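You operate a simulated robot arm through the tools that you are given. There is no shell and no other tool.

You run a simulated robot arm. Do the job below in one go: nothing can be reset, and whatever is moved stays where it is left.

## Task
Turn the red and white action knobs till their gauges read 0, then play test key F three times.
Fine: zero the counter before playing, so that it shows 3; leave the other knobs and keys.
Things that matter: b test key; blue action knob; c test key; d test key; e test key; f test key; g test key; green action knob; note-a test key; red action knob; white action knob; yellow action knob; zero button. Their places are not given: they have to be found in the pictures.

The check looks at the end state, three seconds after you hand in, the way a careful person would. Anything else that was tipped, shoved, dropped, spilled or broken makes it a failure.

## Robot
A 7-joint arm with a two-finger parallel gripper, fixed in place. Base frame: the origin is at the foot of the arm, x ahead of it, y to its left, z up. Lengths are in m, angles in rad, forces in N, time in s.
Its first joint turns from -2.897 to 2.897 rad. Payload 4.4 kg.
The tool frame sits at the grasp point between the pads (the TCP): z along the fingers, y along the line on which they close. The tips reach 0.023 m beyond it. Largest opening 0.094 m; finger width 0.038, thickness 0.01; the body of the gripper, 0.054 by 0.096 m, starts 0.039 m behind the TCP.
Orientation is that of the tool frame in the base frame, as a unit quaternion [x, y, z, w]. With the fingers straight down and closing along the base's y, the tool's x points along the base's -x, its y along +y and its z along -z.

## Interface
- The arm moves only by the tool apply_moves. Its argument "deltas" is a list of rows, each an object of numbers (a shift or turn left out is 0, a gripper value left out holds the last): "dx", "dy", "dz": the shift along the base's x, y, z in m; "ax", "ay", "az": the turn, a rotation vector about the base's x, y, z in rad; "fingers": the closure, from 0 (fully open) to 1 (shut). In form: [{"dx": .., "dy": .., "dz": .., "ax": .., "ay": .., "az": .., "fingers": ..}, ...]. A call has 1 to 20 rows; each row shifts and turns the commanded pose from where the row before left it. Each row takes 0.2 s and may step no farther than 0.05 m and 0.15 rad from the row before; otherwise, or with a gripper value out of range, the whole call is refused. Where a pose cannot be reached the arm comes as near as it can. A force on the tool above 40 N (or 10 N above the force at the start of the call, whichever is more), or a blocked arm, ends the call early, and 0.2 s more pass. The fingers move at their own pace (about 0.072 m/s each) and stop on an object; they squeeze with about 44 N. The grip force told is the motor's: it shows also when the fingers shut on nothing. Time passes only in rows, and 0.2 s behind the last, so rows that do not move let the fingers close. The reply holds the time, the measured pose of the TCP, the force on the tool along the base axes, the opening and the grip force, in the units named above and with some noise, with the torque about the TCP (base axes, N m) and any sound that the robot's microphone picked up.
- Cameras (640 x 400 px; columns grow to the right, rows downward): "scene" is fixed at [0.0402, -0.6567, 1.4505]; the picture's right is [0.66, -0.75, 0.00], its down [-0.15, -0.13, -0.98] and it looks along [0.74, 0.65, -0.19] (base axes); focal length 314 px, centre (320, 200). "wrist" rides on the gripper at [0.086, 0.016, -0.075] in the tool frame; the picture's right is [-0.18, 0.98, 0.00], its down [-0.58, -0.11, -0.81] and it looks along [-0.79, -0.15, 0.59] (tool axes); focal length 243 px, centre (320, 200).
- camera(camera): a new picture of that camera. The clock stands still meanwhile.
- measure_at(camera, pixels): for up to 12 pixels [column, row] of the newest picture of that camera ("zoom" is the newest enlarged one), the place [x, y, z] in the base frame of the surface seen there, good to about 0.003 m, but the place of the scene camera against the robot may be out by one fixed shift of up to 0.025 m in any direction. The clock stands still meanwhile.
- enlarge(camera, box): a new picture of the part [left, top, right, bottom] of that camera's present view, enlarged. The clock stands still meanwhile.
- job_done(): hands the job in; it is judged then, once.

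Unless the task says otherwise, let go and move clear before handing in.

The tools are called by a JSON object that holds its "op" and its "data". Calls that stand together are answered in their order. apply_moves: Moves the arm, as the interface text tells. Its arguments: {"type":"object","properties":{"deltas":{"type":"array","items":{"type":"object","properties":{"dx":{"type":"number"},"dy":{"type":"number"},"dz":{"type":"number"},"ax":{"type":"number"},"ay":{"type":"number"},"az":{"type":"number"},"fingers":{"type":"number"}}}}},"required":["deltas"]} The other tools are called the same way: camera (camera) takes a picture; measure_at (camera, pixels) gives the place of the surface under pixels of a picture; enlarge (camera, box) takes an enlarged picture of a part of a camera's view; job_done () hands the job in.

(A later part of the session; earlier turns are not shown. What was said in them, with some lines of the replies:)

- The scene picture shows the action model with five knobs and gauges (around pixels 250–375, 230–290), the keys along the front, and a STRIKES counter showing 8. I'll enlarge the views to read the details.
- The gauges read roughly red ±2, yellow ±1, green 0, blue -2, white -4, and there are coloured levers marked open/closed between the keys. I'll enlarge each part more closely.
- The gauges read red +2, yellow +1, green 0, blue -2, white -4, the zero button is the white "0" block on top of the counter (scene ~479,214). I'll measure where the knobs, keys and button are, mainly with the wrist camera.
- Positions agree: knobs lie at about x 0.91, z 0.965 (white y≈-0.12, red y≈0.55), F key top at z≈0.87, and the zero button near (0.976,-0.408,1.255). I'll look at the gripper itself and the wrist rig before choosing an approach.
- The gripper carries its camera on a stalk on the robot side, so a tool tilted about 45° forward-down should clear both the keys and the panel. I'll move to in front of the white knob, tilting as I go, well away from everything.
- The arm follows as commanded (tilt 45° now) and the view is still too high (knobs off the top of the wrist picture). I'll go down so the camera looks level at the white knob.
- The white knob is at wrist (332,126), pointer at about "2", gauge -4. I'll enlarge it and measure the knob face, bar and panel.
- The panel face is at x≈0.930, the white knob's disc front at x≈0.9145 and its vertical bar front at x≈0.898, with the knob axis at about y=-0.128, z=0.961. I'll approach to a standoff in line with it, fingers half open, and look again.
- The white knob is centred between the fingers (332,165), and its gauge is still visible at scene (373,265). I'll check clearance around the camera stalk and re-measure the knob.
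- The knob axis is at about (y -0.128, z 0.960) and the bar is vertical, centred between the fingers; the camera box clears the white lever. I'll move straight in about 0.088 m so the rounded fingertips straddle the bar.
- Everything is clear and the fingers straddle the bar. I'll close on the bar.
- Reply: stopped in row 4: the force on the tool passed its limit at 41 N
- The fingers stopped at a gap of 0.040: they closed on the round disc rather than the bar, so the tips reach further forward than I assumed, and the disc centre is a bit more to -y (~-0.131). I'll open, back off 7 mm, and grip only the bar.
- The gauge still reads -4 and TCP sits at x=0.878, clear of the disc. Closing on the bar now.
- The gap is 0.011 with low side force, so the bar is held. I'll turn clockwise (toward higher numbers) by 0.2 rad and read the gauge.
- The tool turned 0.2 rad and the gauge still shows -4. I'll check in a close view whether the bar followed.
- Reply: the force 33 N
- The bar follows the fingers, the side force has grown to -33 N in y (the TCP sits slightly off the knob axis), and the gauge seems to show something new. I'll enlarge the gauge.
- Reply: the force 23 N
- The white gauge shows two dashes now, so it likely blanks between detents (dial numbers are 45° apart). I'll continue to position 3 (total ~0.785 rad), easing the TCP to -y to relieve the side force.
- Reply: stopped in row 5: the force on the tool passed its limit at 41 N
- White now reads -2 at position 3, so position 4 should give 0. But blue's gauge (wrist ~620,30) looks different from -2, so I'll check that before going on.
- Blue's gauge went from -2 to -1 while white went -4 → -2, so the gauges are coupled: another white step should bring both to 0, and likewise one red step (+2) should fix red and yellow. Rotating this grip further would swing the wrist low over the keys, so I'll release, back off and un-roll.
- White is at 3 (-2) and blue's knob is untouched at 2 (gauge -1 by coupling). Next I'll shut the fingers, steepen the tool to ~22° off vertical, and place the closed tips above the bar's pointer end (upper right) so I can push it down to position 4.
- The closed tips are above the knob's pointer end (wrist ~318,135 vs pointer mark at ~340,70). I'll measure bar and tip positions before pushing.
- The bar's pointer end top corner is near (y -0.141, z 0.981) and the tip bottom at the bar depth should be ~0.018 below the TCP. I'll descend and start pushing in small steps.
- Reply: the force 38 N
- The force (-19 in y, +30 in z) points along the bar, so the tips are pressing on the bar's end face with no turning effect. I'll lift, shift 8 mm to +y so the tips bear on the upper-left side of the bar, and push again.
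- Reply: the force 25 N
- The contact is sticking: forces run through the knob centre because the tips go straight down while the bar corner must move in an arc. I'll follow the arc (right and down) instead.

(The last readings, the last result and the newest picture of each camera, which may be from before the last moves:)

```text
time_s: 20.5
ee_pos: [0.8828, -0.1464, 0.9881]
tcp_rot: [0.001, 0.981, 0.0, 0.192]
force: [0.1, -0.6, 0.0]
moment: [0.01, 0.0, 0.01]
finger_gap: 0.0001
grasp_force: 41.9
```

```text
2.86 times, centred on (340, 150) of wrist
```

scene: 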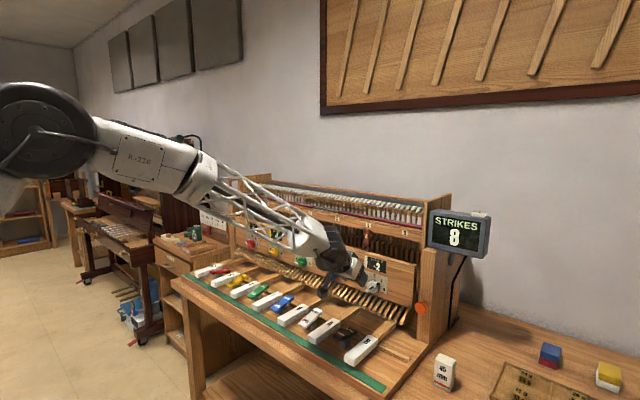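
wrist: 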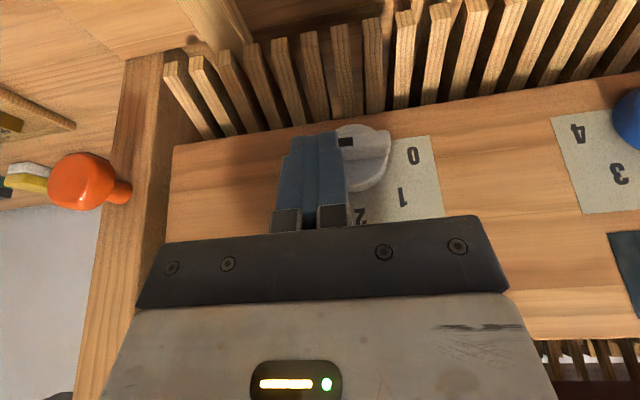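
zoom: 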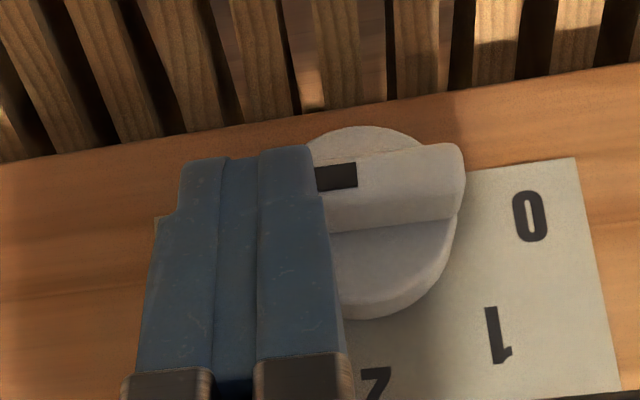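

The bar is now horizontal with zero force: the knob snapped to position 4. I'll lift clear and read the gauges.

{"op": "apply_moves", "data": {"deltas": [{"dx": -0.02, "dz": 0.02}, {"dx": -0.04, "dz": 0.03}, {"dx": -0.04, "dz": 0.03}, {"dx": -0.04, "dz": 0.03}, {}]}}

{"op": "camera", "data": {"camera": "wrist"}}

{"op": "enlarge", "data": {"camera": "scene", "box": [230, 200, 430, 310]}}

```text
time_s: 21.7
ee_pos: [0.7431, -0.1474, 1.097]
tcp_rot: [0.0, 0.981, 0.001, 0.192]
force: [0.1, -0.3, 0.2]
moment: [-0.02, 0.04, 0.02]
finger_gap: 0.0001
grasp_force: 42.4
```

```text
taken
```

wrist: 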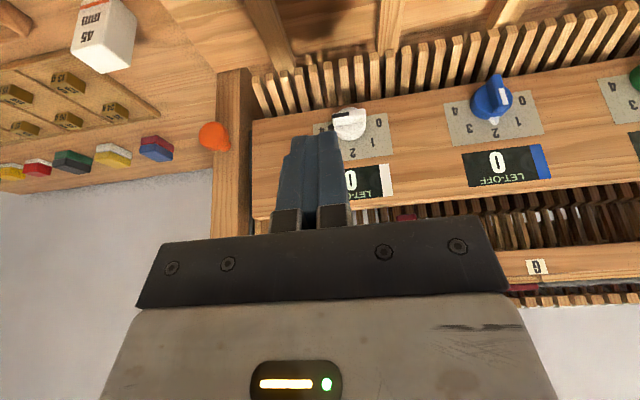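

```text
3.20 times, centred on (330, 255) of scene
```

zoom: 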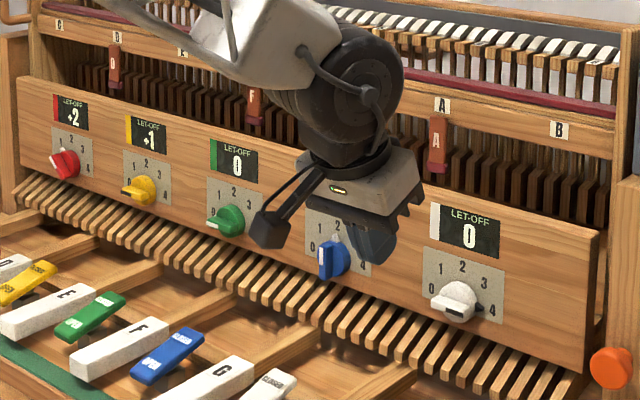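

White and blue both read 0 now; red +2, yellow +1, green 0 remain as they were. I'll travel over to the red knob at a safe height and tilt back to 45° for a look.

{"op": "apply_moves", "data": {"deltas": [{"dx": -0.005, "dy": 0.043, "dz": -0.003, "ay": -0.025}, {"dx": -0.005, "dy": 0.043, "dz": -0.003, "ay": -0.025}, {"dx": -0.005, "dy": 0.043, "dz": -0.003, "ay": -0.025}, {"dx": -0.005, "dy": 0.043, "dz": -0.003, "ay": -0.025}, {"dx": -0.005, "dy": 0.043, "dz": -0.003, "ay": -0.025}, {"dx": -0.005, "dy": 0.043, "dz": -0.003, "ay": -0.025}, {"dx": -0.005, "dy": 0.043, "dz": -0.003, "ay": -0.025}, {"dx": -0.005, "dy": 0.043, "dz": -0.003, "ay": -0.025}, {"dx": -0.005, "dy": 0.043, "dz": -0.003, "ay": -0.025}, {"dx": -0.005, "dy": 0.043, "dz": -0.003, "ay": -0.025}, {"dx": -0.005, "dy": 0.043, "dz": -0.003, "ay": -0.025}, {"dx": -0.005, "dy": 0.043, "dz": -0.003, "ay": -0.025}, {"dx": -0.005, "dy": 0.043, "dz": -0.003, "ay": -0.025}, {"dx": -0.005, "dy": 0.043, "dz": -0.003, "ay": -0.025}, {"dx": -0.005, "dy": 0.043, "dz": -0.003, "ay": -0.025}, {"dx": -0.005, "dy": 0.043, "dz": -0.003, "ay": -0.025}]}}

{"op": "camera", "data": {"camera": "wrist"}}

{"op": "camera", "data": {"camera": "scene"}}

```text
time_s: 25.1
ee_pos: [0.664, 0.5417, 1.0502]
tcp_rot: [0.001, 0.924, 0.0, 0.383]
force: [-0.4, -0.1, 0.5]
moment: [-0.02, 0.01, -0.02]
finger_gap: 0.0
grasp_force: 42.3
```

```text
taken
```

wrist: 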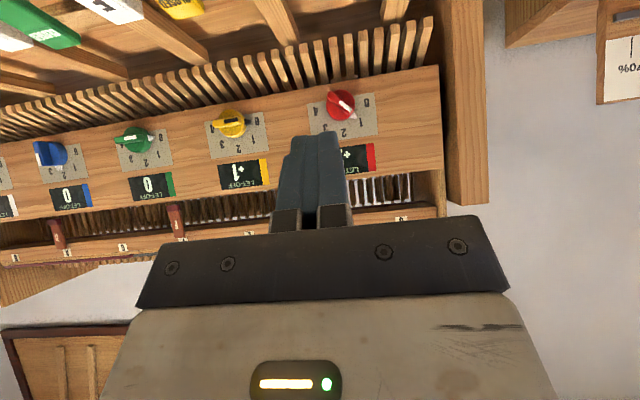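

```text
taken
```

scene: 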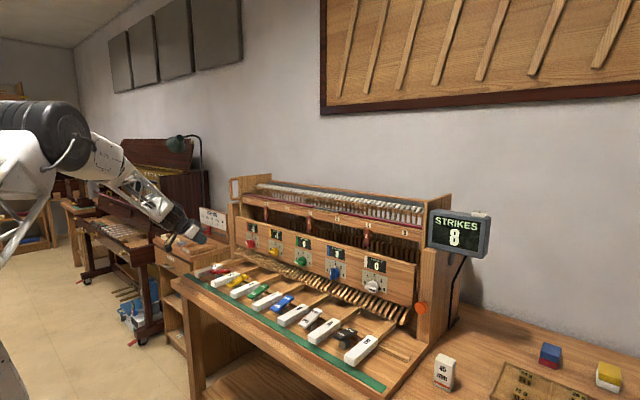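

The red knob is at wrist (342,104). I'll enlarge and measure it and the yellow one.

{"op": "enlarge", "data": {"camera": "wrist", "box": [295, 75, 395, 155]}}

{"op": "measure_at", "data": {"camera": "wrist", "pixels": [[342, 104], [335, 97], [349, 111], [330, 104], [354, 100], [352, 114], [330, 92], [320, 115], [370, 120], [380, 90], [340, 118], [345, 92]]}}

{"op": "enlarge", "data": {"camera": "scene", "box": [225, 205, 325, 275]}}

{"op": "enlarge", "data": {"camera": "scene", "box": [90, 170, 250, 290]}}

```text
5.00 times, centred on (345, 115) of wrist
```

zoom: 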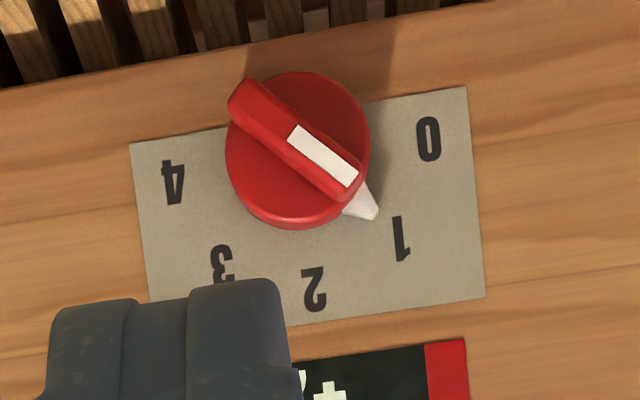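

```text
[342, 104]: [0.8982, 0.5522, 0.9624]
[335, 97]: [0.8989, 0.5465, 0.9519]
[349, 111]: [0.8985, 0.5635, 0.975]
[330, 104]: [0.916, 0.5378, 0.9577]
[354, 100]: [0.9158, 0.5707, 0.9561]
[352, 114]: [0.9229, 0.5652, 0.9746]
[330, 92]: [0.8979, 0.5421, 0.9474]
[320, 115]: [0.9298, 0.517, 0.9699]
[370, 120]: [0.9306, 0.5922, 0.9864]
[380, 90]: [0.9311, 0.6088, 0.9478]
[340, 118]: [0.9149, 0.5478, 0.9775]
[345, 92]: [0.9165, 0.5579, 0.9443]
```

```text
5.71 times, centred on (275, 240) of scene
```

zoom: 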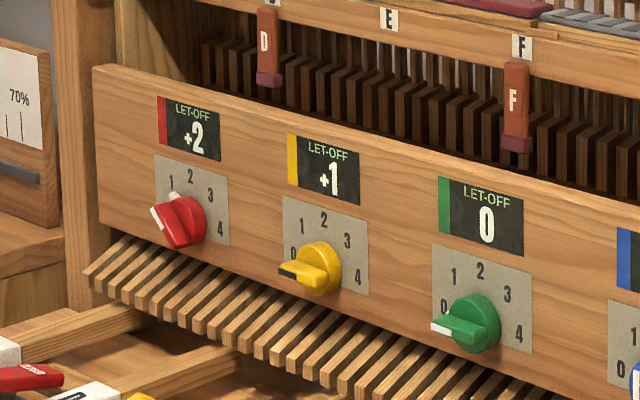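

```text
3.33 times, centred on (170, 230) of scene
```

zoom: 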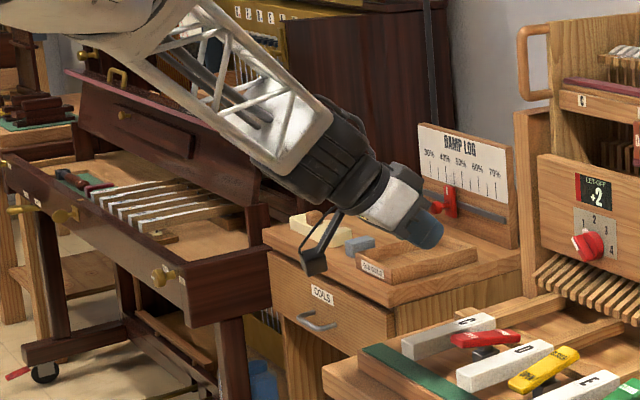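

Red's knob centre is about (y 0.554, z 0.962), pointer at 1 (upper left), a mirror image of the white case, so I'll push its pointer end down-left to 0. First I'll steepen the tool and move in at a height above the panel to check that this reach is possible.

{"op": "apply_moves", "data": {"deltas": [{"ay": 0.1, "dz": 0.008, "dx": 0.02}, {"ay": 0.1, "dz": 0.008, "dx": 0.03, "dy": 0.005}, {"ay": 0.1, "dz": 0.008, "dx": 0.03, "dy": 0.005}, {"ay": 0.1, "dz": 0.006, "dx": 0.03, "dy": 0.005}, {"dx": 0.03, "dy": 0.005}, {"dx": 0.03}, {}]}}

{"op": "camera", "data": {"camera": "wrist"}}

{"op": "camera", "data": {"camera": "scene"}}

```text
time_s: 26.7
ee_pos: [0.8337, 0.5604, 1.08]
tcp_rot: [-0.001, 0.982, 0.001, 0.191]
force: [-0.4, -0.4, 0.2]
moment: [-0.08, 0.0, 0.01]
finger_gap: 0.0
grasp_force: 42.2
```

```text
taken
```

wrist: 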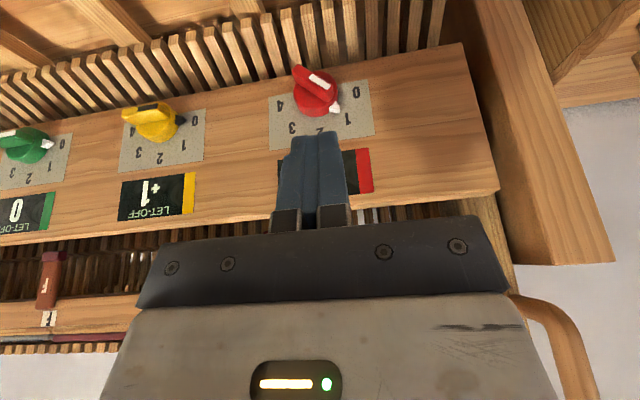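

```text
taken
```

scene: 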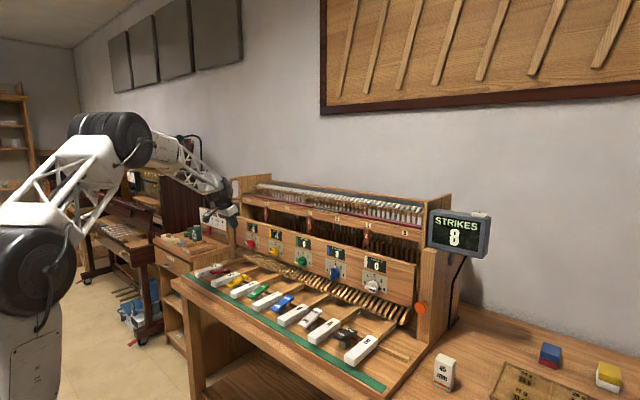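

The pose is reached exactly at x=0.834, so the reach is fine. I'll move to above the pointer end at (0.884, 0.5625, 1.03) and check.

{"op": "apply_moves", "data": {"deltas": [{"dx": 0.025, "dy": 0.001, "dz": -0.02}, {"dx": 0.025, "dy": 0.001, "dz": -0.02}, {"dz": -0.008}, {}]}}

{"op": "camera", "data": {"camera": "wrist"}}

{"op": "enlarge", "data": {"camera": "wrist", "box": [250, 40, 430, 180]}}

{"op": "measure_at", "data": {"camera": "zoom", "pixels": [[200, 60], [260, 120], [330, 180], [290, 250], [240, 260], [380, 60]]}}

```text
time_s: 27.7
ee_pos: [0.8844, 0.5623, 1.0309]
tcp_rot: [0.001, 0.981, 0.0, 0.192]
force: [-0.2, -0.4, 0.1]
moment: [-0.01, 0.01, -0.04]
finger_gap: 0.0
grasp_force: 42.6
```

```text
taken
```

wrist: 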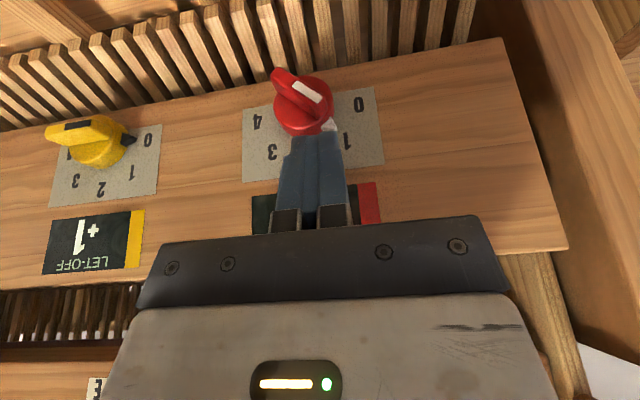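

```text
2.86 times, centred on (340, 110) of wrist
```

zoom: 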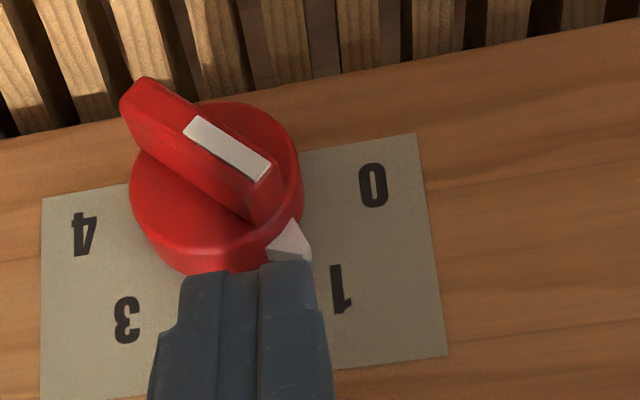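

```text
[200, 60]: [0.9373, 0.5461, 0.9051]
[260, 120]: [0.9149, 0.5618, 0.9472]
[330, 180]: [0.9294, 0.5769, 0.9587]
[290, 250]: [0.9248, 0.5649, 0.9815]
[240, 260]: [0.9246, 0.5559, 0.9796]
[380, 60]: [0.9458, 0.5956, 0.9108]
```

The setup mirrors the white one (tips over the upper-right side of the pointer end). I'll descend to contact and follow the mirrored arc, left and down.

{"op": "apply_moves", "data": {"deltas": [{"dz": -0.02}, {"dz": -0.01}, {"dz": -0.0045}, {"dy": 0.0025, "dz": -0.001}, {"dy": 0.0022, "dz": -0.0018}, {"dy": 0.0016, "dz": -0.0022}, {"dy": 0.0013, "dz": -0.0024}, {}]}}

{"op": "camera", "data": {"camera": "wrist"}}

{"op": "enlarge", "data": {"camera": "wrist", "box": [230, 80, 410, 220]}}

```text
time_s: 29.5
ee_pos: [0.8841, 0.5699, 0.9895]
tcp_rot: [0.0, 0.982, 0.001, 0.191]
force: [1.0, 0.4, 0.8]
moment: [-0.01, -0.06, 0.02]
finger_gap: 0.0002
grasp_force: 43.1
```

```text
taken
```

wrist: 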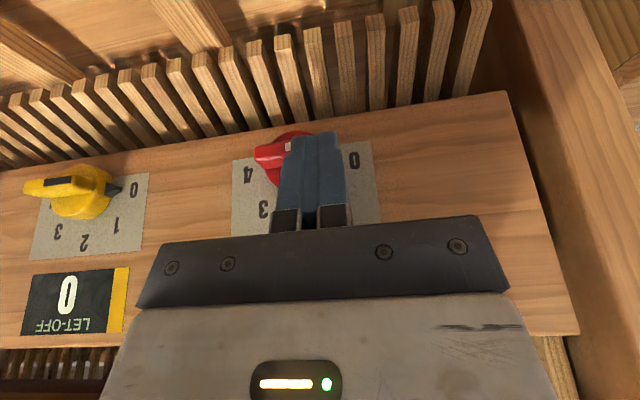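

```text
2.86 times, centred on (320, 150) of wrist
```

zoom: 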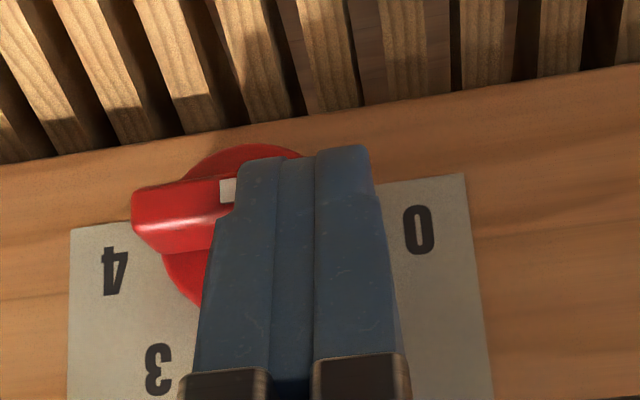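

The red bar is horizontal with no residual force, and yellow's gauge now reads 0. I'll lift clear and read all the gauges.

{"op": "apply_moves", "data": {"deltas": [{"dx": -0.02, "dz": 0.02}, {"dx": -0.04, "dz": 0.03}, {"dx": -0.04, "dz": 0.03}, {"dx": -0.04, "dz": 0.03}, {"dx": -0.02, "dz": 0.03}, {}]}}

{"op": "camera", "data": {"camera": "wrist"}}

{"op": "enlarge", "data": {"camera": "scene", "box": [225, 195, 425, 315]}}

{"op": "enlarge", "data": {"camera": "scene", "box": [410, 195, 500, 255]}}

```text
time_s: 30.9
ee_pos: [0.7249, 0.5715, 1.1295]
tcp_rot: [0.0, 0.981, 0.0, 0.192]
force: [0.2, 0.2, 0.0]
moment: [0.01, 0.03, 0.0]
finger_gap: 0.0
grasp_force: 41.9
```

```text
taken
```

wrist: 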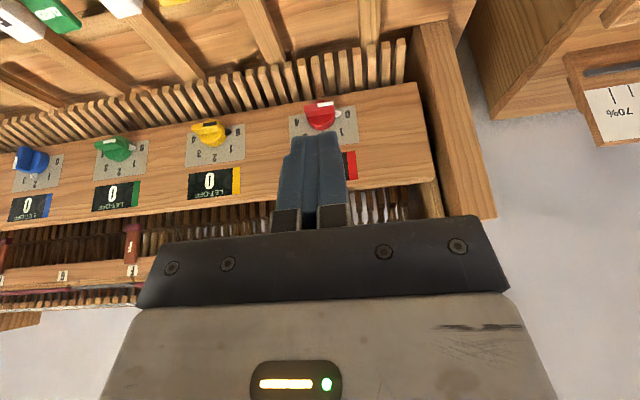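

```text
3.20 times, centred on (325, 255) of scene
```

zoom: 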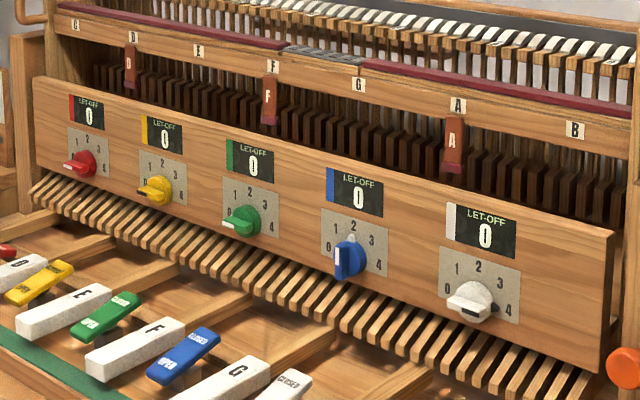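

```text
6.67 times, centred on (455, 225) of scene
```

zoom: 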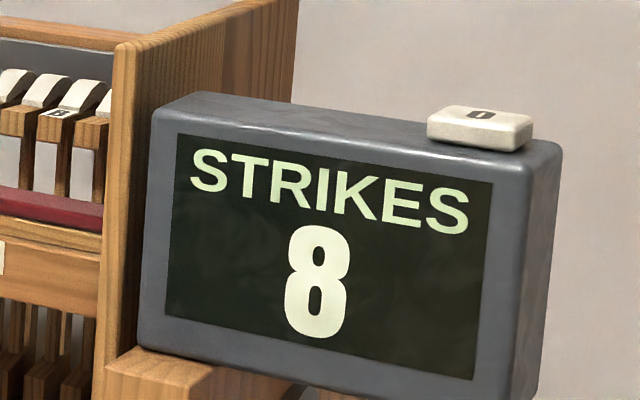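

All five gauges read 0, and the counter still shows 8. Next I'll go up and across toward the zero button on top of the counter for a close look.

{"op": "apply_moves", "data": {"deltas": [{"dy": -0.03, "dz": 0.035}, {"dy": -0.03, "dz": 0.035}, {"dy": -0.03, "dz": 0.035}, {"dy": -0.03, "dz": 0.035}, {"dy": -0.04, "dz": 0.025}, {"dy": -0.045, "dz": 0.02}, {"dy": -0.045, "dz": 0.02}, {"dy": -0.045, "dz": 0.02}, {"dy": -0.049}, {"dy": -0.049}, {"dy": -0.049}, {"dy": -0.049}, {"dy": -0.049}, {"dy": -0.049}, {"dy": -0.049}, {"dy": -0.049}, {"dy": -0.049}, {"dy": -0.049}, {"dy": -0.049}, {}]}}

{"op": "camera", "data": {"camera": "wrist"}}

{"op": "camera", "data": {"camera": "scene"}}

```text
time_s: 35.1
ee_pos: [0.7249, -0.2639, 1.355]
tcp_rot: [0.0, 0.982, 0.002, 0.191]
force: [0.3, 0.0, -0.3]
moment: [-0.01, -0.01, 0.03]
finger_gap: 0.0002
grasp_force: 42.7
```

```text
taken
```

wrist: 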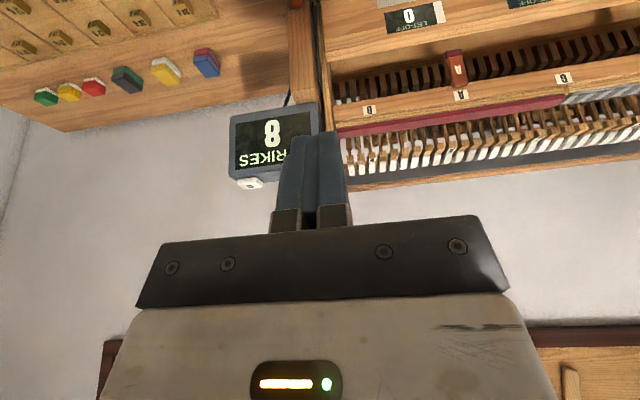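

```text
taken
```

scene: 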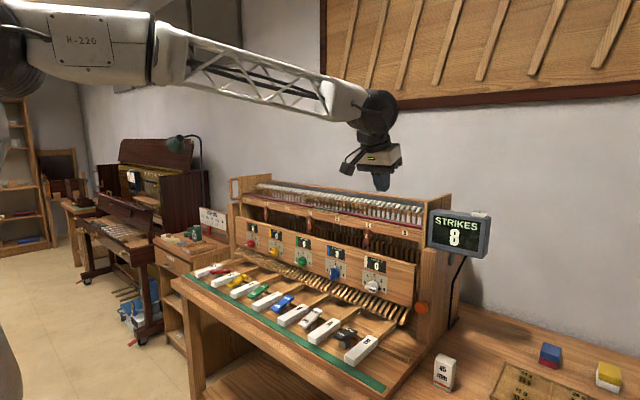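

The counter is at wrist (270,140) with the white button at (252,183). I'll enlarge and measure it.

{"op": "enlarge", "data": {"camera": "wrist", "box": [215, 95, 335, 205]}}

{"op": "measure_at", "data": {"camera": "wrist", "pixels": [[252, 183], [244, 183], [260, 181], [252, 180], [252, 187], [240, 178], [270, 175], [290, 170], [235, 120], [310, 108], [232, 175], [318, 130]]}}

```text
3.64 times, centred on (275, 150) of wrist
```

zoom: 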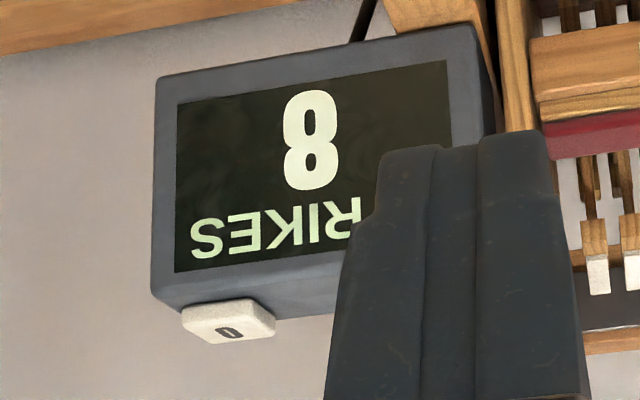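

```text
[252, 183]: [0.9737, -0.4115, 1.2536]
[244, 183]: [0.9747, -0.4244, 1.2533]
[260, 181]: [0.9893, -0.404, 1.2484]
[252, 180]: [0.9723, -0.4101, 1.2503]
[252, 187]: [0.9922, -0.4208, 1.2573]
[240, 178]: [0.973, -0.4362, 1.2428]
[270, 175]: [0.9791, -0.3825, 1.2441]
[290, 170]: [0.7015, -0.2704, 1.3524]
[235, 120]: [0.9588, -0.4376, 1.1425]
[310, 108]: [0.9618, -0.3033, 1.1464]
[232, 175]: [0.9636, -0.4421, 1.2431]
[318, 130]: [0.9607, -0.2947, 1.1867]
```

The button's top is around (0.985, -0.416, 1.257) on a counter whose front face is at x≈0.96. I'll move closer, staying above it, and re-measure.

{"op": "apply_moves", "data": {"deltas": [{"dx": 0.03, "dy": -0.031, "dz": 0.005}, {"dx": 0.03, "dy": -0.031, "dz": 0.005}, {"dx": 0.03, "dy": -0.03, "dz": 0.005}, {"dx": 0.03, "dy": -0.03, "dz": 0.005}, {"dx": 0.03, "dy": -0.03, "dz": 0.005}, {}]}}

{"op": "camera", "data": {"camera": "wrist"}}

{"op": "enlarge", "data": {"camera": "wrist", "box": [240, 40, 440, 180]}}

```text
time_s: 36.5
ee_pos: [0.8756, -0.4165, 1.3794]
tcp_rot: [0.001, 0.981, 0.0, 0.192]
force: [0.4, 0.5, 0.0]
moment: [0.01, 0.01, 0.06]
finger_gap: 0.0
grasp_force: 42.4
```

```text
taken
```

wrist: 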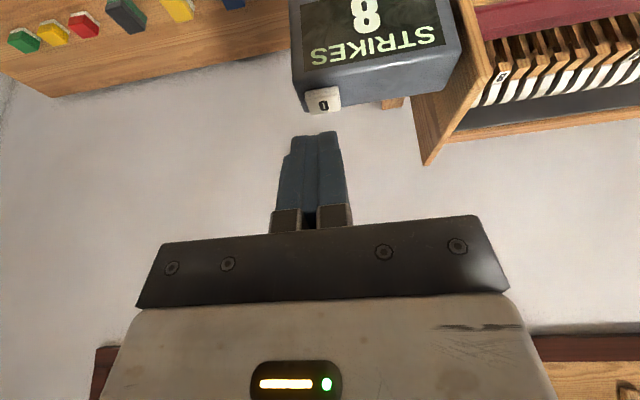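

```text
2.86 times, centred on (340, 110) of wrist
```

zoom: 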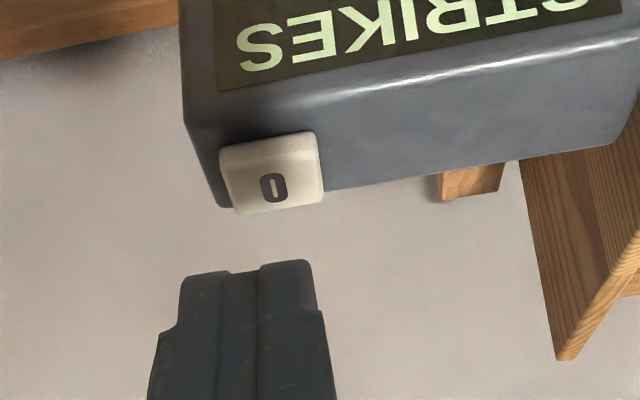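

{"op": "measure_at", "data": {"camera": "zoom", "pixels": [[272, 188], [235, 155], [305, 145], [312, 195], [245, 205], [290, 180], [210, 190], [200, 140], [370, 170], [420, 130], [600, 60], [270, 145]]}}

```text
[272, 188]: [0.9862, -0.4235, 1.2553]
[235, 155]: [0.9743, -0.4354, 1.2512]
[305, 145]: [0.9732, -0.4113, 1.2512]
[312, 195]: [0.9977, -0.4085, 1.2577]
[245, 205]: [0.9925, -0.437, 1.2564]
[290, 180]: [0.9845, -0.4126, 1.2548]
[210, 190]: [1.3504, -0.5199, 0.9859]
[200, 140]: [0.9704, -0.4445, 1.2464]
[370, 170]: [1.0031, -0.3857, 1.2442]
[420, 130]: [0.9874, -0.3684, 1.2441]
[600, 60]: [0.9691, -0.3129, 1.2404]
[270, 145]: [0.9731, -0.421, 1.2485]
```

The button spans x 0.973–0.999, y -0.437…-0.408, top z≈1.2555 (case top 1.244). I'll position the closed tips above its centre and verify.

{"op": "apply_moves", "data": {"deltas": [{"dx": 0.03, "dy": -0.002, "dz": -0.01}, {"dx": 0.03, "dy": -0.002, "dz": -0.012}, {"dx": 0.03, "dy": -0.0015, "dz": -0.015}, {"dx": 0.027, "dy": -0.001, "dz": -0.02}, {}]}}

{"op": "camera", "data": {"camera": "wrist"}}

{"op": "enlarge", "data": {"camera": "scene", "box": [390, 150, 530, 260]}}

```text
time_s: 37.7
ee_pos: [0.9902, -0.4223, 1.321]
tcp_rot: [0.0, 0.981, 0.001, 0.192]
force: [-0.5, 0.5, -0.6]
moment: [0.0, 0.02, 0.01]
finger_gap: 0.0001
grasp_force: 43.0
```

```text
taken
```

wrist: 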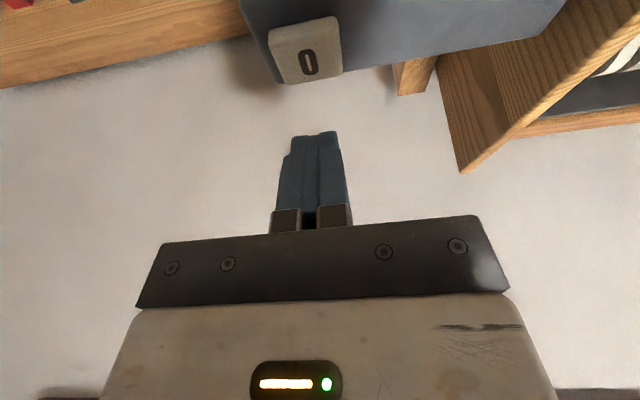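

```text
3.64 times, centred on (460, 205) of scene
```

zoom: 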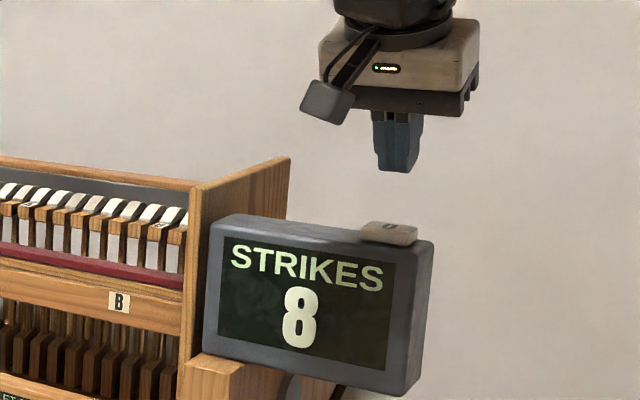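

The pose is reached and the button is at wrist (306,55). I'll confirm the button and fingertip positions in this view.

{"op": "measure_at", "data": {"camera": "wrist", "pixels": [[307, 62], [275, 38], [336, 25], [338, 68], [288, 80], [305, 45], [316, 137], [300, 140], [332, 140], [316, 160]]}}

```text
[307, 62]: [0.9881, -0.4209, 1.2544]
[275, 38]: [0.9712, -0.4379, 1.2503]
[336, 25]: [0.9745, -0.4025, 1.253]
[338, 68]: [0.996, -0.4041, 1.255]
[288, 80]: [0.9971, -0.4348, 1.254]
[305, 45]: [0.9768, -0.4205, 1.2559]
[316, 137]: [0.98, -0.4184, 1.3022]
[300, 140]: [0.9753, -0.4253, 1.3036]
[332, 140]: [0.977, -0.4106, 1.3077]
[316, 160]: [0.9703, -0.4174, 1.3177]
```

Button centre is (0.986, -0.420, 1.2548), right below the tips. I'll descend gently in small steps until contact shows.

{"op": "apply_moves", "data": {"deltas": [{"dz": -0.02}, {"dz": -0.011}, {"dz": -0.003}, {"dz": -0.003}, {"dz": -0.002}, {}]}}

{"op": "enlarge", "data": {"camera": "scene", "box": [410, 180, 510, 260]}}

```text
time_s: 39.1
ee_pos: [0.99, -0.4224, 1.2836]
tcp_rot: [0.0, 0.981, 0.001, 0.192]
force: [0.5, 0.4, 1.7]
moment: [0.0, -0.01, 0.0]
finger_gap: 0.0002
grasp_force: 42.4
```

```text
5.00 times, centred on (460, 220) of scene
```

zoom: 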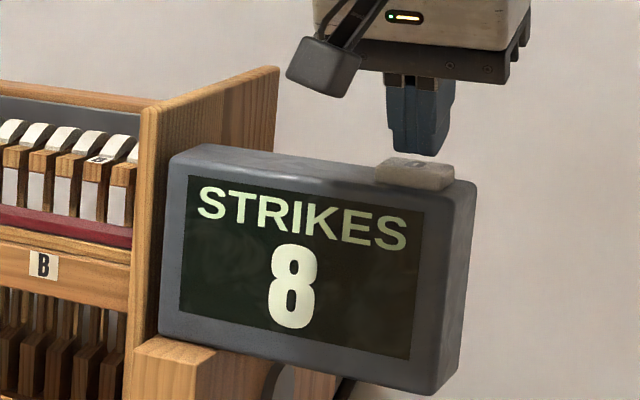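

No real contact yet (1.7 N); the tip hovers just above the button. I'll keep pressing down in 2 mm steps.

{"op": "apply_moves", "data": {"deltas": [{"dz": -0.002}, {"dz": -0.002}, {"dz": -0.002}, {}]}}

{"op": "enlarge", "data": {"camera": "scene", "box": [410, 180, 510, 260]}}

```text
time_s: 40.1
ee_pos: [0.9914, -0.4211, 1.2793]
tcp_rot: [0.0, 0.981, 0.001, 0.193]
force: [11.7, 0.2, 26.5]
moment: [0.02, -0.13, 0.0]
finger_gap: 0.0001
grasp_force: 41.7
heard: click
```

```text
5.00 times, centred on (460, 220) of scene
```

zoom: 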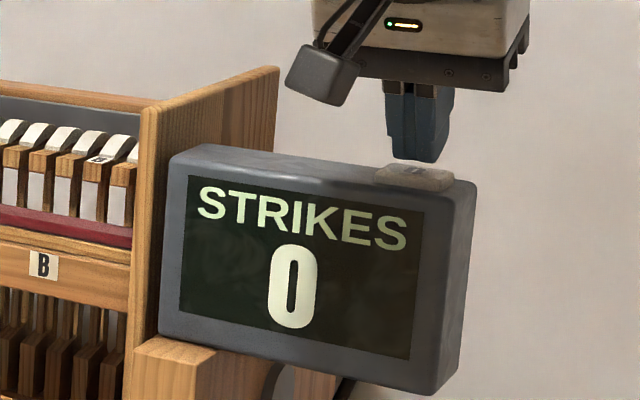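

A click was heard and the counter reads 0. I'll lift off, check it stays at 0, and travel back to above test key F with the tool pointing straight down.

{"op": "apply_moves", "data": {"deltas": [{"dz": 0.03}, {"dz": 0.04}, {"dx": -0.03, "dz": 0.03}, {"dx": -0.045, "ay": 0.05}, {"dx": -0.045, "ay": 0.05}, {"dx": -0.045, "ay": 0.05}, {"dx": -0.04, "dy": 0.028, "ay": 0.05}, {"dx": -0.035, "dy": 0.035, "ay": 0.05}, {"dx": -0.03, "dy": 0.038, "ay": 0.05}, {"dy": 0.048, "ay": 0.05}, {"dy": 0.048, "ay": 0.036}, {"dy": 0.048}, {"dy": 0.048}, {"dy": 0.048}, {"dy": 0.048}, {"dy": 0.048}, {"dy": 0.048}, {"dy": 0.048}, {"dy": 0.048}, {}]}}

{"op": "camera", "data": {"camera": "wrist"}}

{"op": "camera", "data": {"camera": "scene"}}

```text
time_s: 44.3
ee_pos: [0.7213, 0.1593, 1.3772]
tcp_rot: [0.001, 1.0, 0.001, 0.001]
force: [-0.6, 0.8, 0.0]
moment: [0.01, -0.03, 0.01]
finger_gap: 0.0002
grasp_force: 42.3
```

```text
taken
```

wrist: 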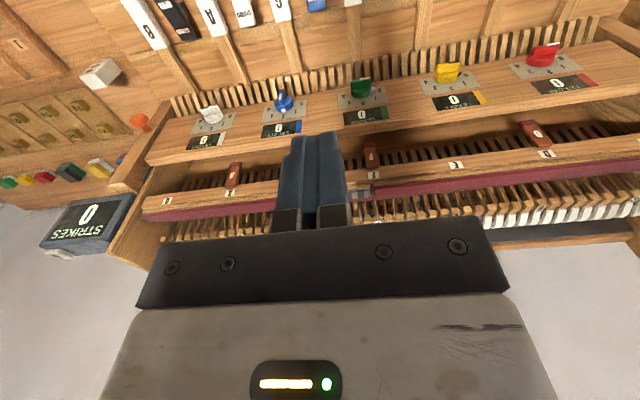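

```text
taken
```

scene: 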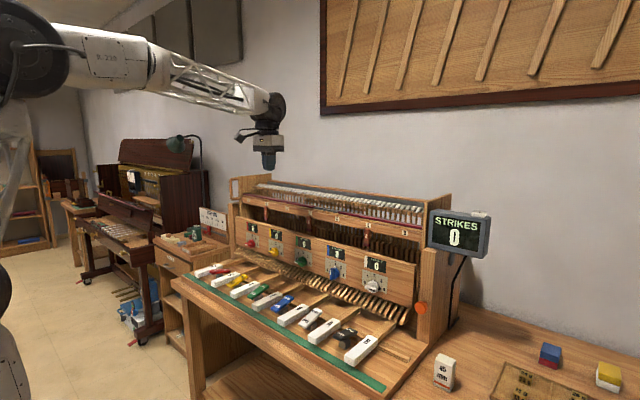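

The counter stays at 0. To see key F properly, I'll back off and lower so the wrist camera looks at the keys.

{"op": "apply_moves", "data": {"deltas": [{"dx": -0.025, "dy": 0.01, "dz": -0.035}, {"dx": -0.025, "dy": 0.01, "dz": -0.035}, {"dx": -0.025, "dy": 0.01, "dz": -0.035}, {"dx": -0.025, "dy": 0.01, "dz": -0.035}, {"dx": -0.02, "dy": 0.01, "dz": -0.035}, {}]}}

{"op": "camera", "data": {"camera": "wrist"}}

{"op": "enlarge", "data": {"camera": "wrist", "box": [200, 20, 440, 170]}}

```text
time_s: 45.7
ee_pos: [0.6008, 0.2084, 1.2016]
tcp_rot: [0.001, 1.0, 0.0, 0.0]
force: [0.4, -0.5, 0.9]
moment: [0.0, -0.01, 0.0]
finger_gap: 0.0002
grasp_force: 42.2
```

```text
taken
```

wrist: 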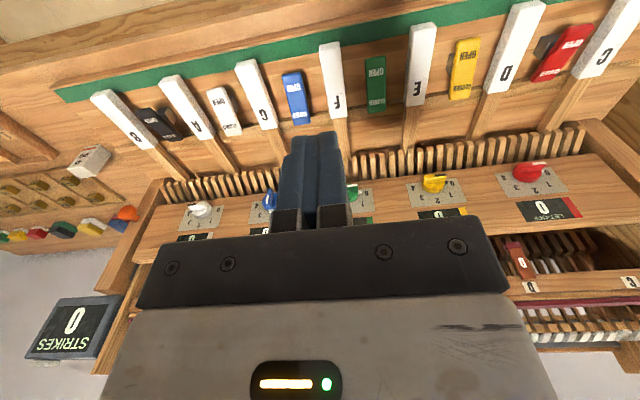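

```text
2.67 times, centred on (320, 95) of wrist
```

zoom: 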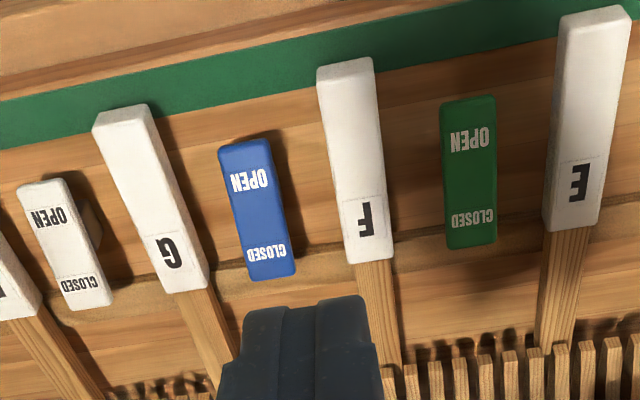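

Key F is the white key at wrist (332,80), between the blue and green rockers. I'll measure its surface and its neighbours.

{"op": "measure_at", "data": {"camera": "zoom", "pixels": [[346, 70], [348, 90], [354, 150], [366, 220], [372, 258], [325, 90], [374, 85], [338, 180], [388, 180], [265, 200], [468, 180], [258, 150]]}}

{"op": "measure_at", "data": {"camera": "zoom", "pixels": [[470, 105], [470, 235], [245, 150], [265, 270], [330, 60], [370, 60], [350, 40], [350, 20], [150, 120], [580, 40], [300, 60], [420, 60]]}}

```text
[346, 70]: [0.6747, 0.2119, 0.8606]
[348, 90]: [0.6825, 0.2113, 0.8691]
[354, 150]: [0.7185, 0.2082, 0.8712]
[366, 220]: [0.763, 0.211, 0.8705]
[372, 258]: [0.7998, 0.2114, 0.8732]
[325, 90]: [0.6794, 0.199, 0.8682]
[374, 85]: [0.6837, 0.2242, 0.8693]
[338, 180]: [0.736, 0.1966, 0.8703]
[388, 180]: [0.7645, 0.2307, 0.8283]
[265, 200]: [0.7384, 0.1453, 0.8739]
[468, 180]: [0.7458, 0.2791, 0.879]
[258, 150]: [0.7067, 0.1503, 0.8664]
```

```text
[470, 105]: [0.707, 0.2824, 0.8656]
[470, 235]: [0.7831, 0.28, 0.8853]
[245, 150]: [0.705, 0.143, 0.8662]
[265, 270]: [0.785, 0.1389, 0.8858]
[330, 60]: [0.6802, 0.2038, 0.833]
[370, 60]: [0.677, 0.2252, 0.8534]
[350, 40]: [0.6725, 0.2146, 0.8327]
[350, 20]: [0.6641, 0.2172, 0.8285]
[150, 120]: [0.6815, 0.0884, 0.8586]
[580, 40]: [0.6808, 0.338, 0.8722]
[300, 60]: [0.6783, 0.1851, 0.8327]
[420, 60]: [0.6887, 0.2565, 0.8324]
```

Key F spans x 0.675–0.80, y≈0.197–0.227 with its top at z 0.870; the rockers on either side are 6–7 cm away. I'll go to just above its front part at (0.705, 0.2115).

{"op": "apply_moves", "data": {"deltas": [{"dx": 0.0174, "dy": 0.0005, "dz": -0.045}, {"dx": 0.0174, "dy": 0.0005, "dz": -0.045}, {"dx": 0.0174, "dy": 0.0005, "dz": -0.045}, {"dx": 0.0174, "dy": 0.0005, "dz": -0.045}, {"dx": 0.0174, "dy": 0.0005, "dz": -0.045}, {"dx": 0.0174, "dy": 0.0005, "dz": -0.045}, {}]}}

{"op": "camera", "data": {"camera": "wrist"}}

{"op": "enlarge", "data": {"camera": "scene", "box": [180, 220, 380, 340]}}

```text
time_s: 47.3
ee_pos: [0.706, 0.2128, 0.9316]
tcp_rot: [0.0, 1.0, 0.001, 0.0]
force: [0.5, 0.9, -0.5]
moment: [0.01, -0.01, -0.01]
finger_gap: 0.0
grasp_force: 42.7
```

```text
taken
```

wrist: 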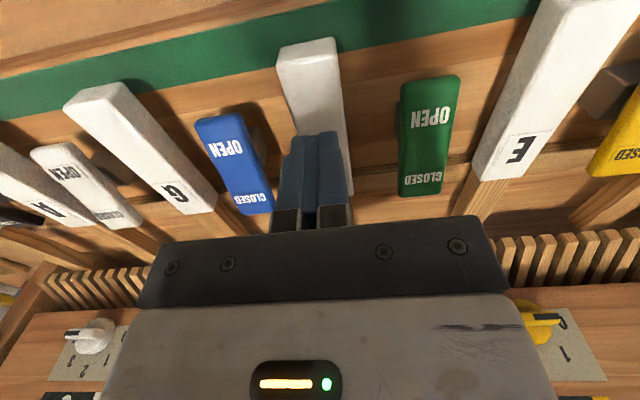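

```text
3.20 times, centred on (280, 280) of scene
```

zoom: 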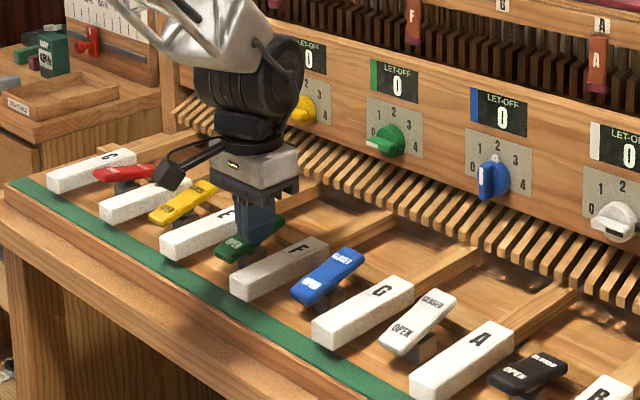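

The tips are above key F (wrist ~315,130). I'll press down in small steps, watching force, sound and counter.

{"op": "apply_moves", "data": {"deltas": [{"dz": -0.028}, {"dz": -0.008}, {"dz": -0.004}, {"dz": -0.004}, {"dz": -0.003}, {}]}}

{"op": "camera", "data": {"camera": "scene"}}

{"op": "enlarge", "data": {"camera": "scene", "box": [410, 195, 500, 255]}}

```text
time_s: 48.7
ee_pos: [0.7067, 0.2123, 0.8864]
tcp_rot: [0.001, 1.0, 0.001, -0.001]
force: [-7.1, 1.4, 13.7]
moment: [0.01, -0.1, 0.03]
finger_gap: 0.0
grasp_force: 42.7
heard: click
```

```text
taken
```

scene: 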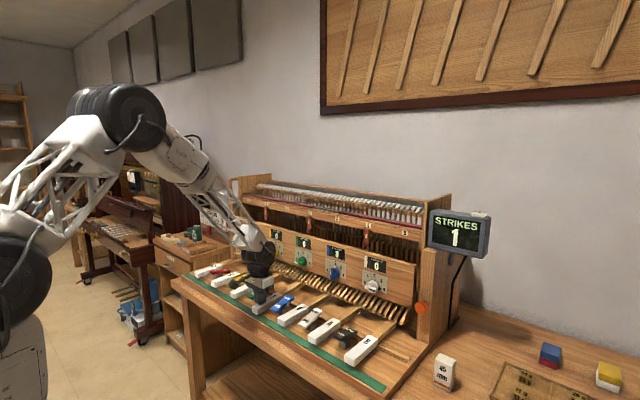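

```text
6.67 times, centred on (455, 225) of scene
```

zoom: 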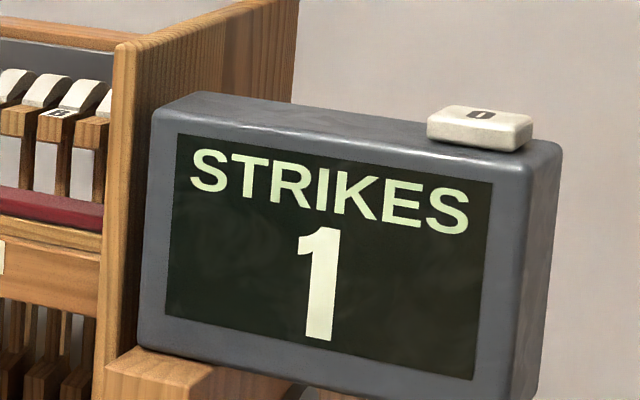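

A click was heard and the counter shows 1. I'll lift fully clear of the key and check it stays at 1.

{"op": "apply_moves", "data": {"deltas": [{"dz": 0.011}, {"dz": 0.014}, {"dz": 0.01}, {}]}}

{"op": "enlarge", "data": {"camera": "scene", "box": [410, 195, 500, 255]}}

{"op": "enlarge", "data": {"camera": "scene", "box": [200, 240, 340, 330]}}

```text
time_s: 49.7
ee_pos: [0.7058, 0.2125, 0.9211]
tcp_rot: [-0.001, 1.0, 0.002, 0.0]
force: [-0.6, 0.0, 0.3]
moment: [-0.01, -0.02, 0.0]
finger_gap: 0.0
grasp_force: 42.7
```

```text
6.67 times, centred on (455, 225) of scene
```

zoom: 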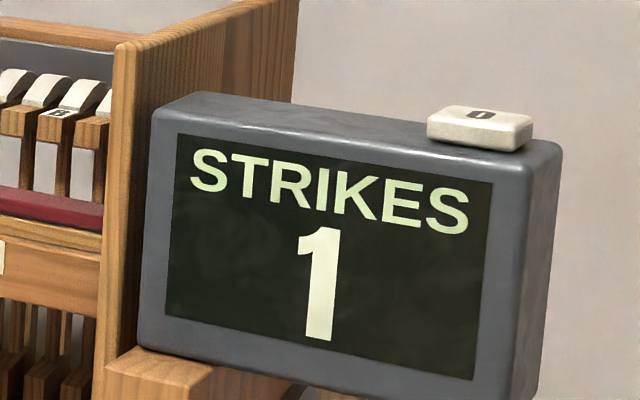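

```text
4.44 times, centred on (270, 285) of scene
```

zoom: 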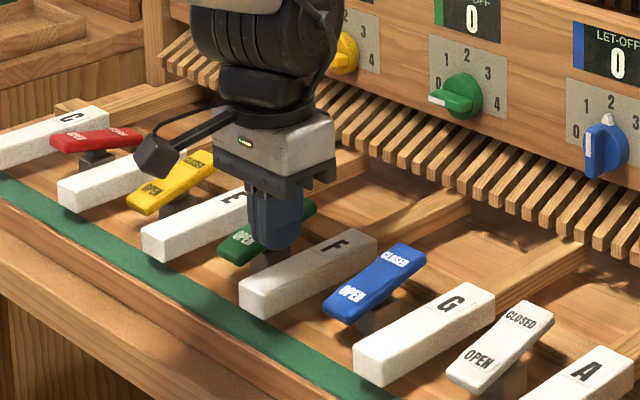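

The counter holds at 1 and key F has risen again. I'll make the second press the same way.

{"op": "apply_moves", "data": {"deltas": [{"dz": -0.02}, {"dz": -0.005}, {"dz": -0.004}, {"dz": -0.004}, {"dz": -0.002}, {}]}}

{"op": "enlarge", "data": {"camera": "scene", "box": [410, 195, 500, 255]}}

```text
time_s: 51.1
ee_pos: [0.7062, 0.2119, 0.8866]
tcp_rot: [0.0, 1.0, 0.001, 0.0]
force: [-8.8, -1.2, 16.3]
moment: [-0.03, -0.17, 0.0]
finger_gap: 0.0001
grasp_force: 42.7
heard: click
```

```text
6.67 times, centred on (455, 225) of scene
```

zoom: 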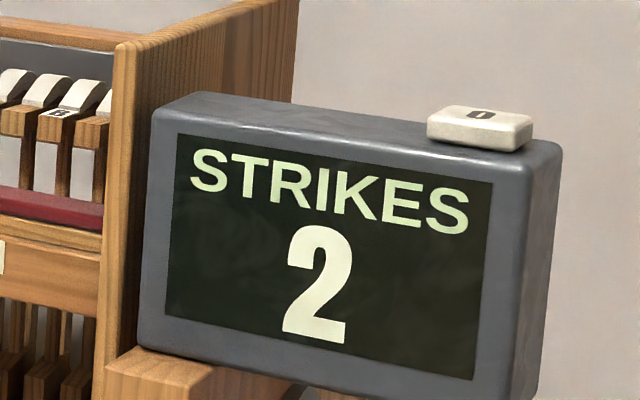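

The counter shows 2 after the second click. I'll release fully, then press a third time.

{"op": "apply_moves", "data": {"deltas": [{"dz": 0.011}, {"dz": 0.014}, {"dz": 0.01}, {}, {"dz": -0.02}, {"dz": -0.005}, {"dz": -0.004}, {"dz": -0.004}, {"dz": -0.002}, {}]}}

{"op": "enlarge", "data": {"camera": "scene", "box": [410, 195, 500, 255]}}

```text
time_s: 53.3
ee_pos: [0.7055, 0.2131, 0.887]
tcp_rot: [0.001, 1.0, 0.001, 0.0]
force: [-6.1, -3.9, 14.0]
moment: [-0.08, -0.11, -0.06]
finger_gap: 0.0
grasp_force: 42.4
heard: click
```

```text
6.67 times, centred on (455, 225) of scene
```

zoom: 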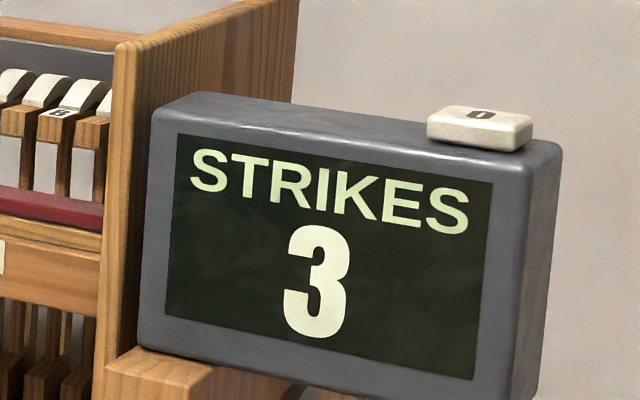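

The counter shows 3. I'll lift straight up and well clear, then do a final check of counter, gauges, knobs and keys.

{"op": "apply_moves", "data": {"deltas": [{"dz": 0.012}, {"dz": 0.02}, {"dz": 0.045}, {"dz": 0.045}, {"dx": -0.02, "dz": 0.045}, {"dx": -0.02, "dz": 0.045}, {"dx": -0.02, "dz": 0.045}, {"dz": 0.045}, {"dz": 0.045}, {"dz": 0.045}, {}, {}]}}

{"op": "camera", "data": {"camera": "scene"}}

{"op": "enlarge", "data": {"camera": "scene", "box": [225, 195, 425, 315]}}

{"op": "enlarge", "data": {"camera": "scene", "box": [180, 250, 400, 380]}}

{"op": "camera", "data": {"camera": "wrist"}}

```text
time_s: 55.9
ee_pos: [0.6467, 0.2118, 1.2789]
tcp_rot: [-0.001, 1.0, 0.001, 0.0]
force: [-0.2, 0.0, 0.4]
moment: [0.01, 0.04, -0.01]
finger_gap: 0.0
grasp_force: 42.4
```

```text
taken
```

scene: 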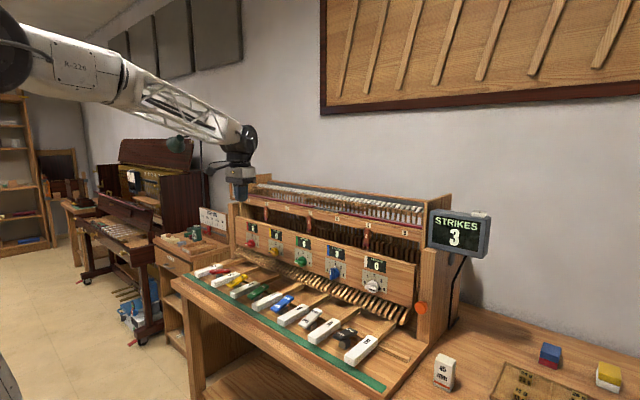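

```text
3.20 times, centred on (325, 255) of scene
```

zoom: 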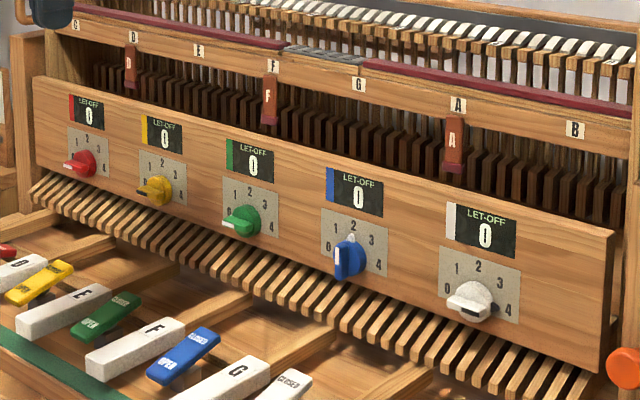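

```text
2.91 times, centred on (290, 315) of scene
```

zoom: 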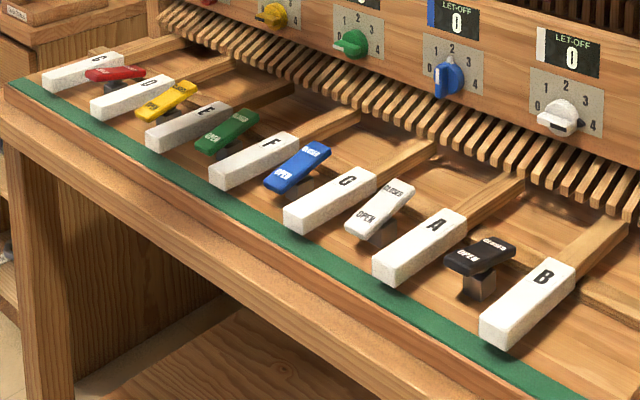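

```text
taken
```

wrist: 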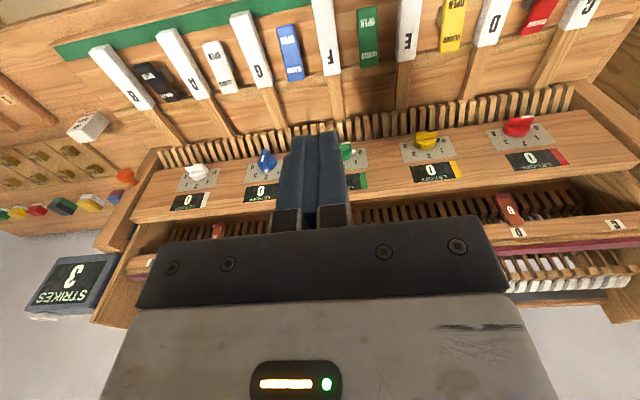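

The red and white gauges both read 0, along with the other three, and the counter shows 3. The keys, rockers and other knobs look as they did at the start, and the arm is clear at z≈1.28, so I'm handing in.

{"op": "job_done", "data": {}}

```text
The job is handed in.
```

The job is handed in. The red and white gauges both read 0, and the counter shows 3 after three presses of test key F.

- **White knob:** I turned it from 2 to 4. Its gauge went from -4 to 0.
- **Red knob:** I turned it from 1 to 0. Its gauge went from +2 to 0.
- **Linked gauges:** Turning white also moved blue's gauge from -2 to 0, and turning red moved yellow's from +1 to 0. I did not touch the blue or yellow knobs.
- **Counter:** I pressed the zero button before playing, which cleared it from 8 to 0. It then counted 1, 2, 3, with a click heard on each press of F.

In the final pictures, everything else looks as it did at the start. The arm was lifted well clear before I handed in.
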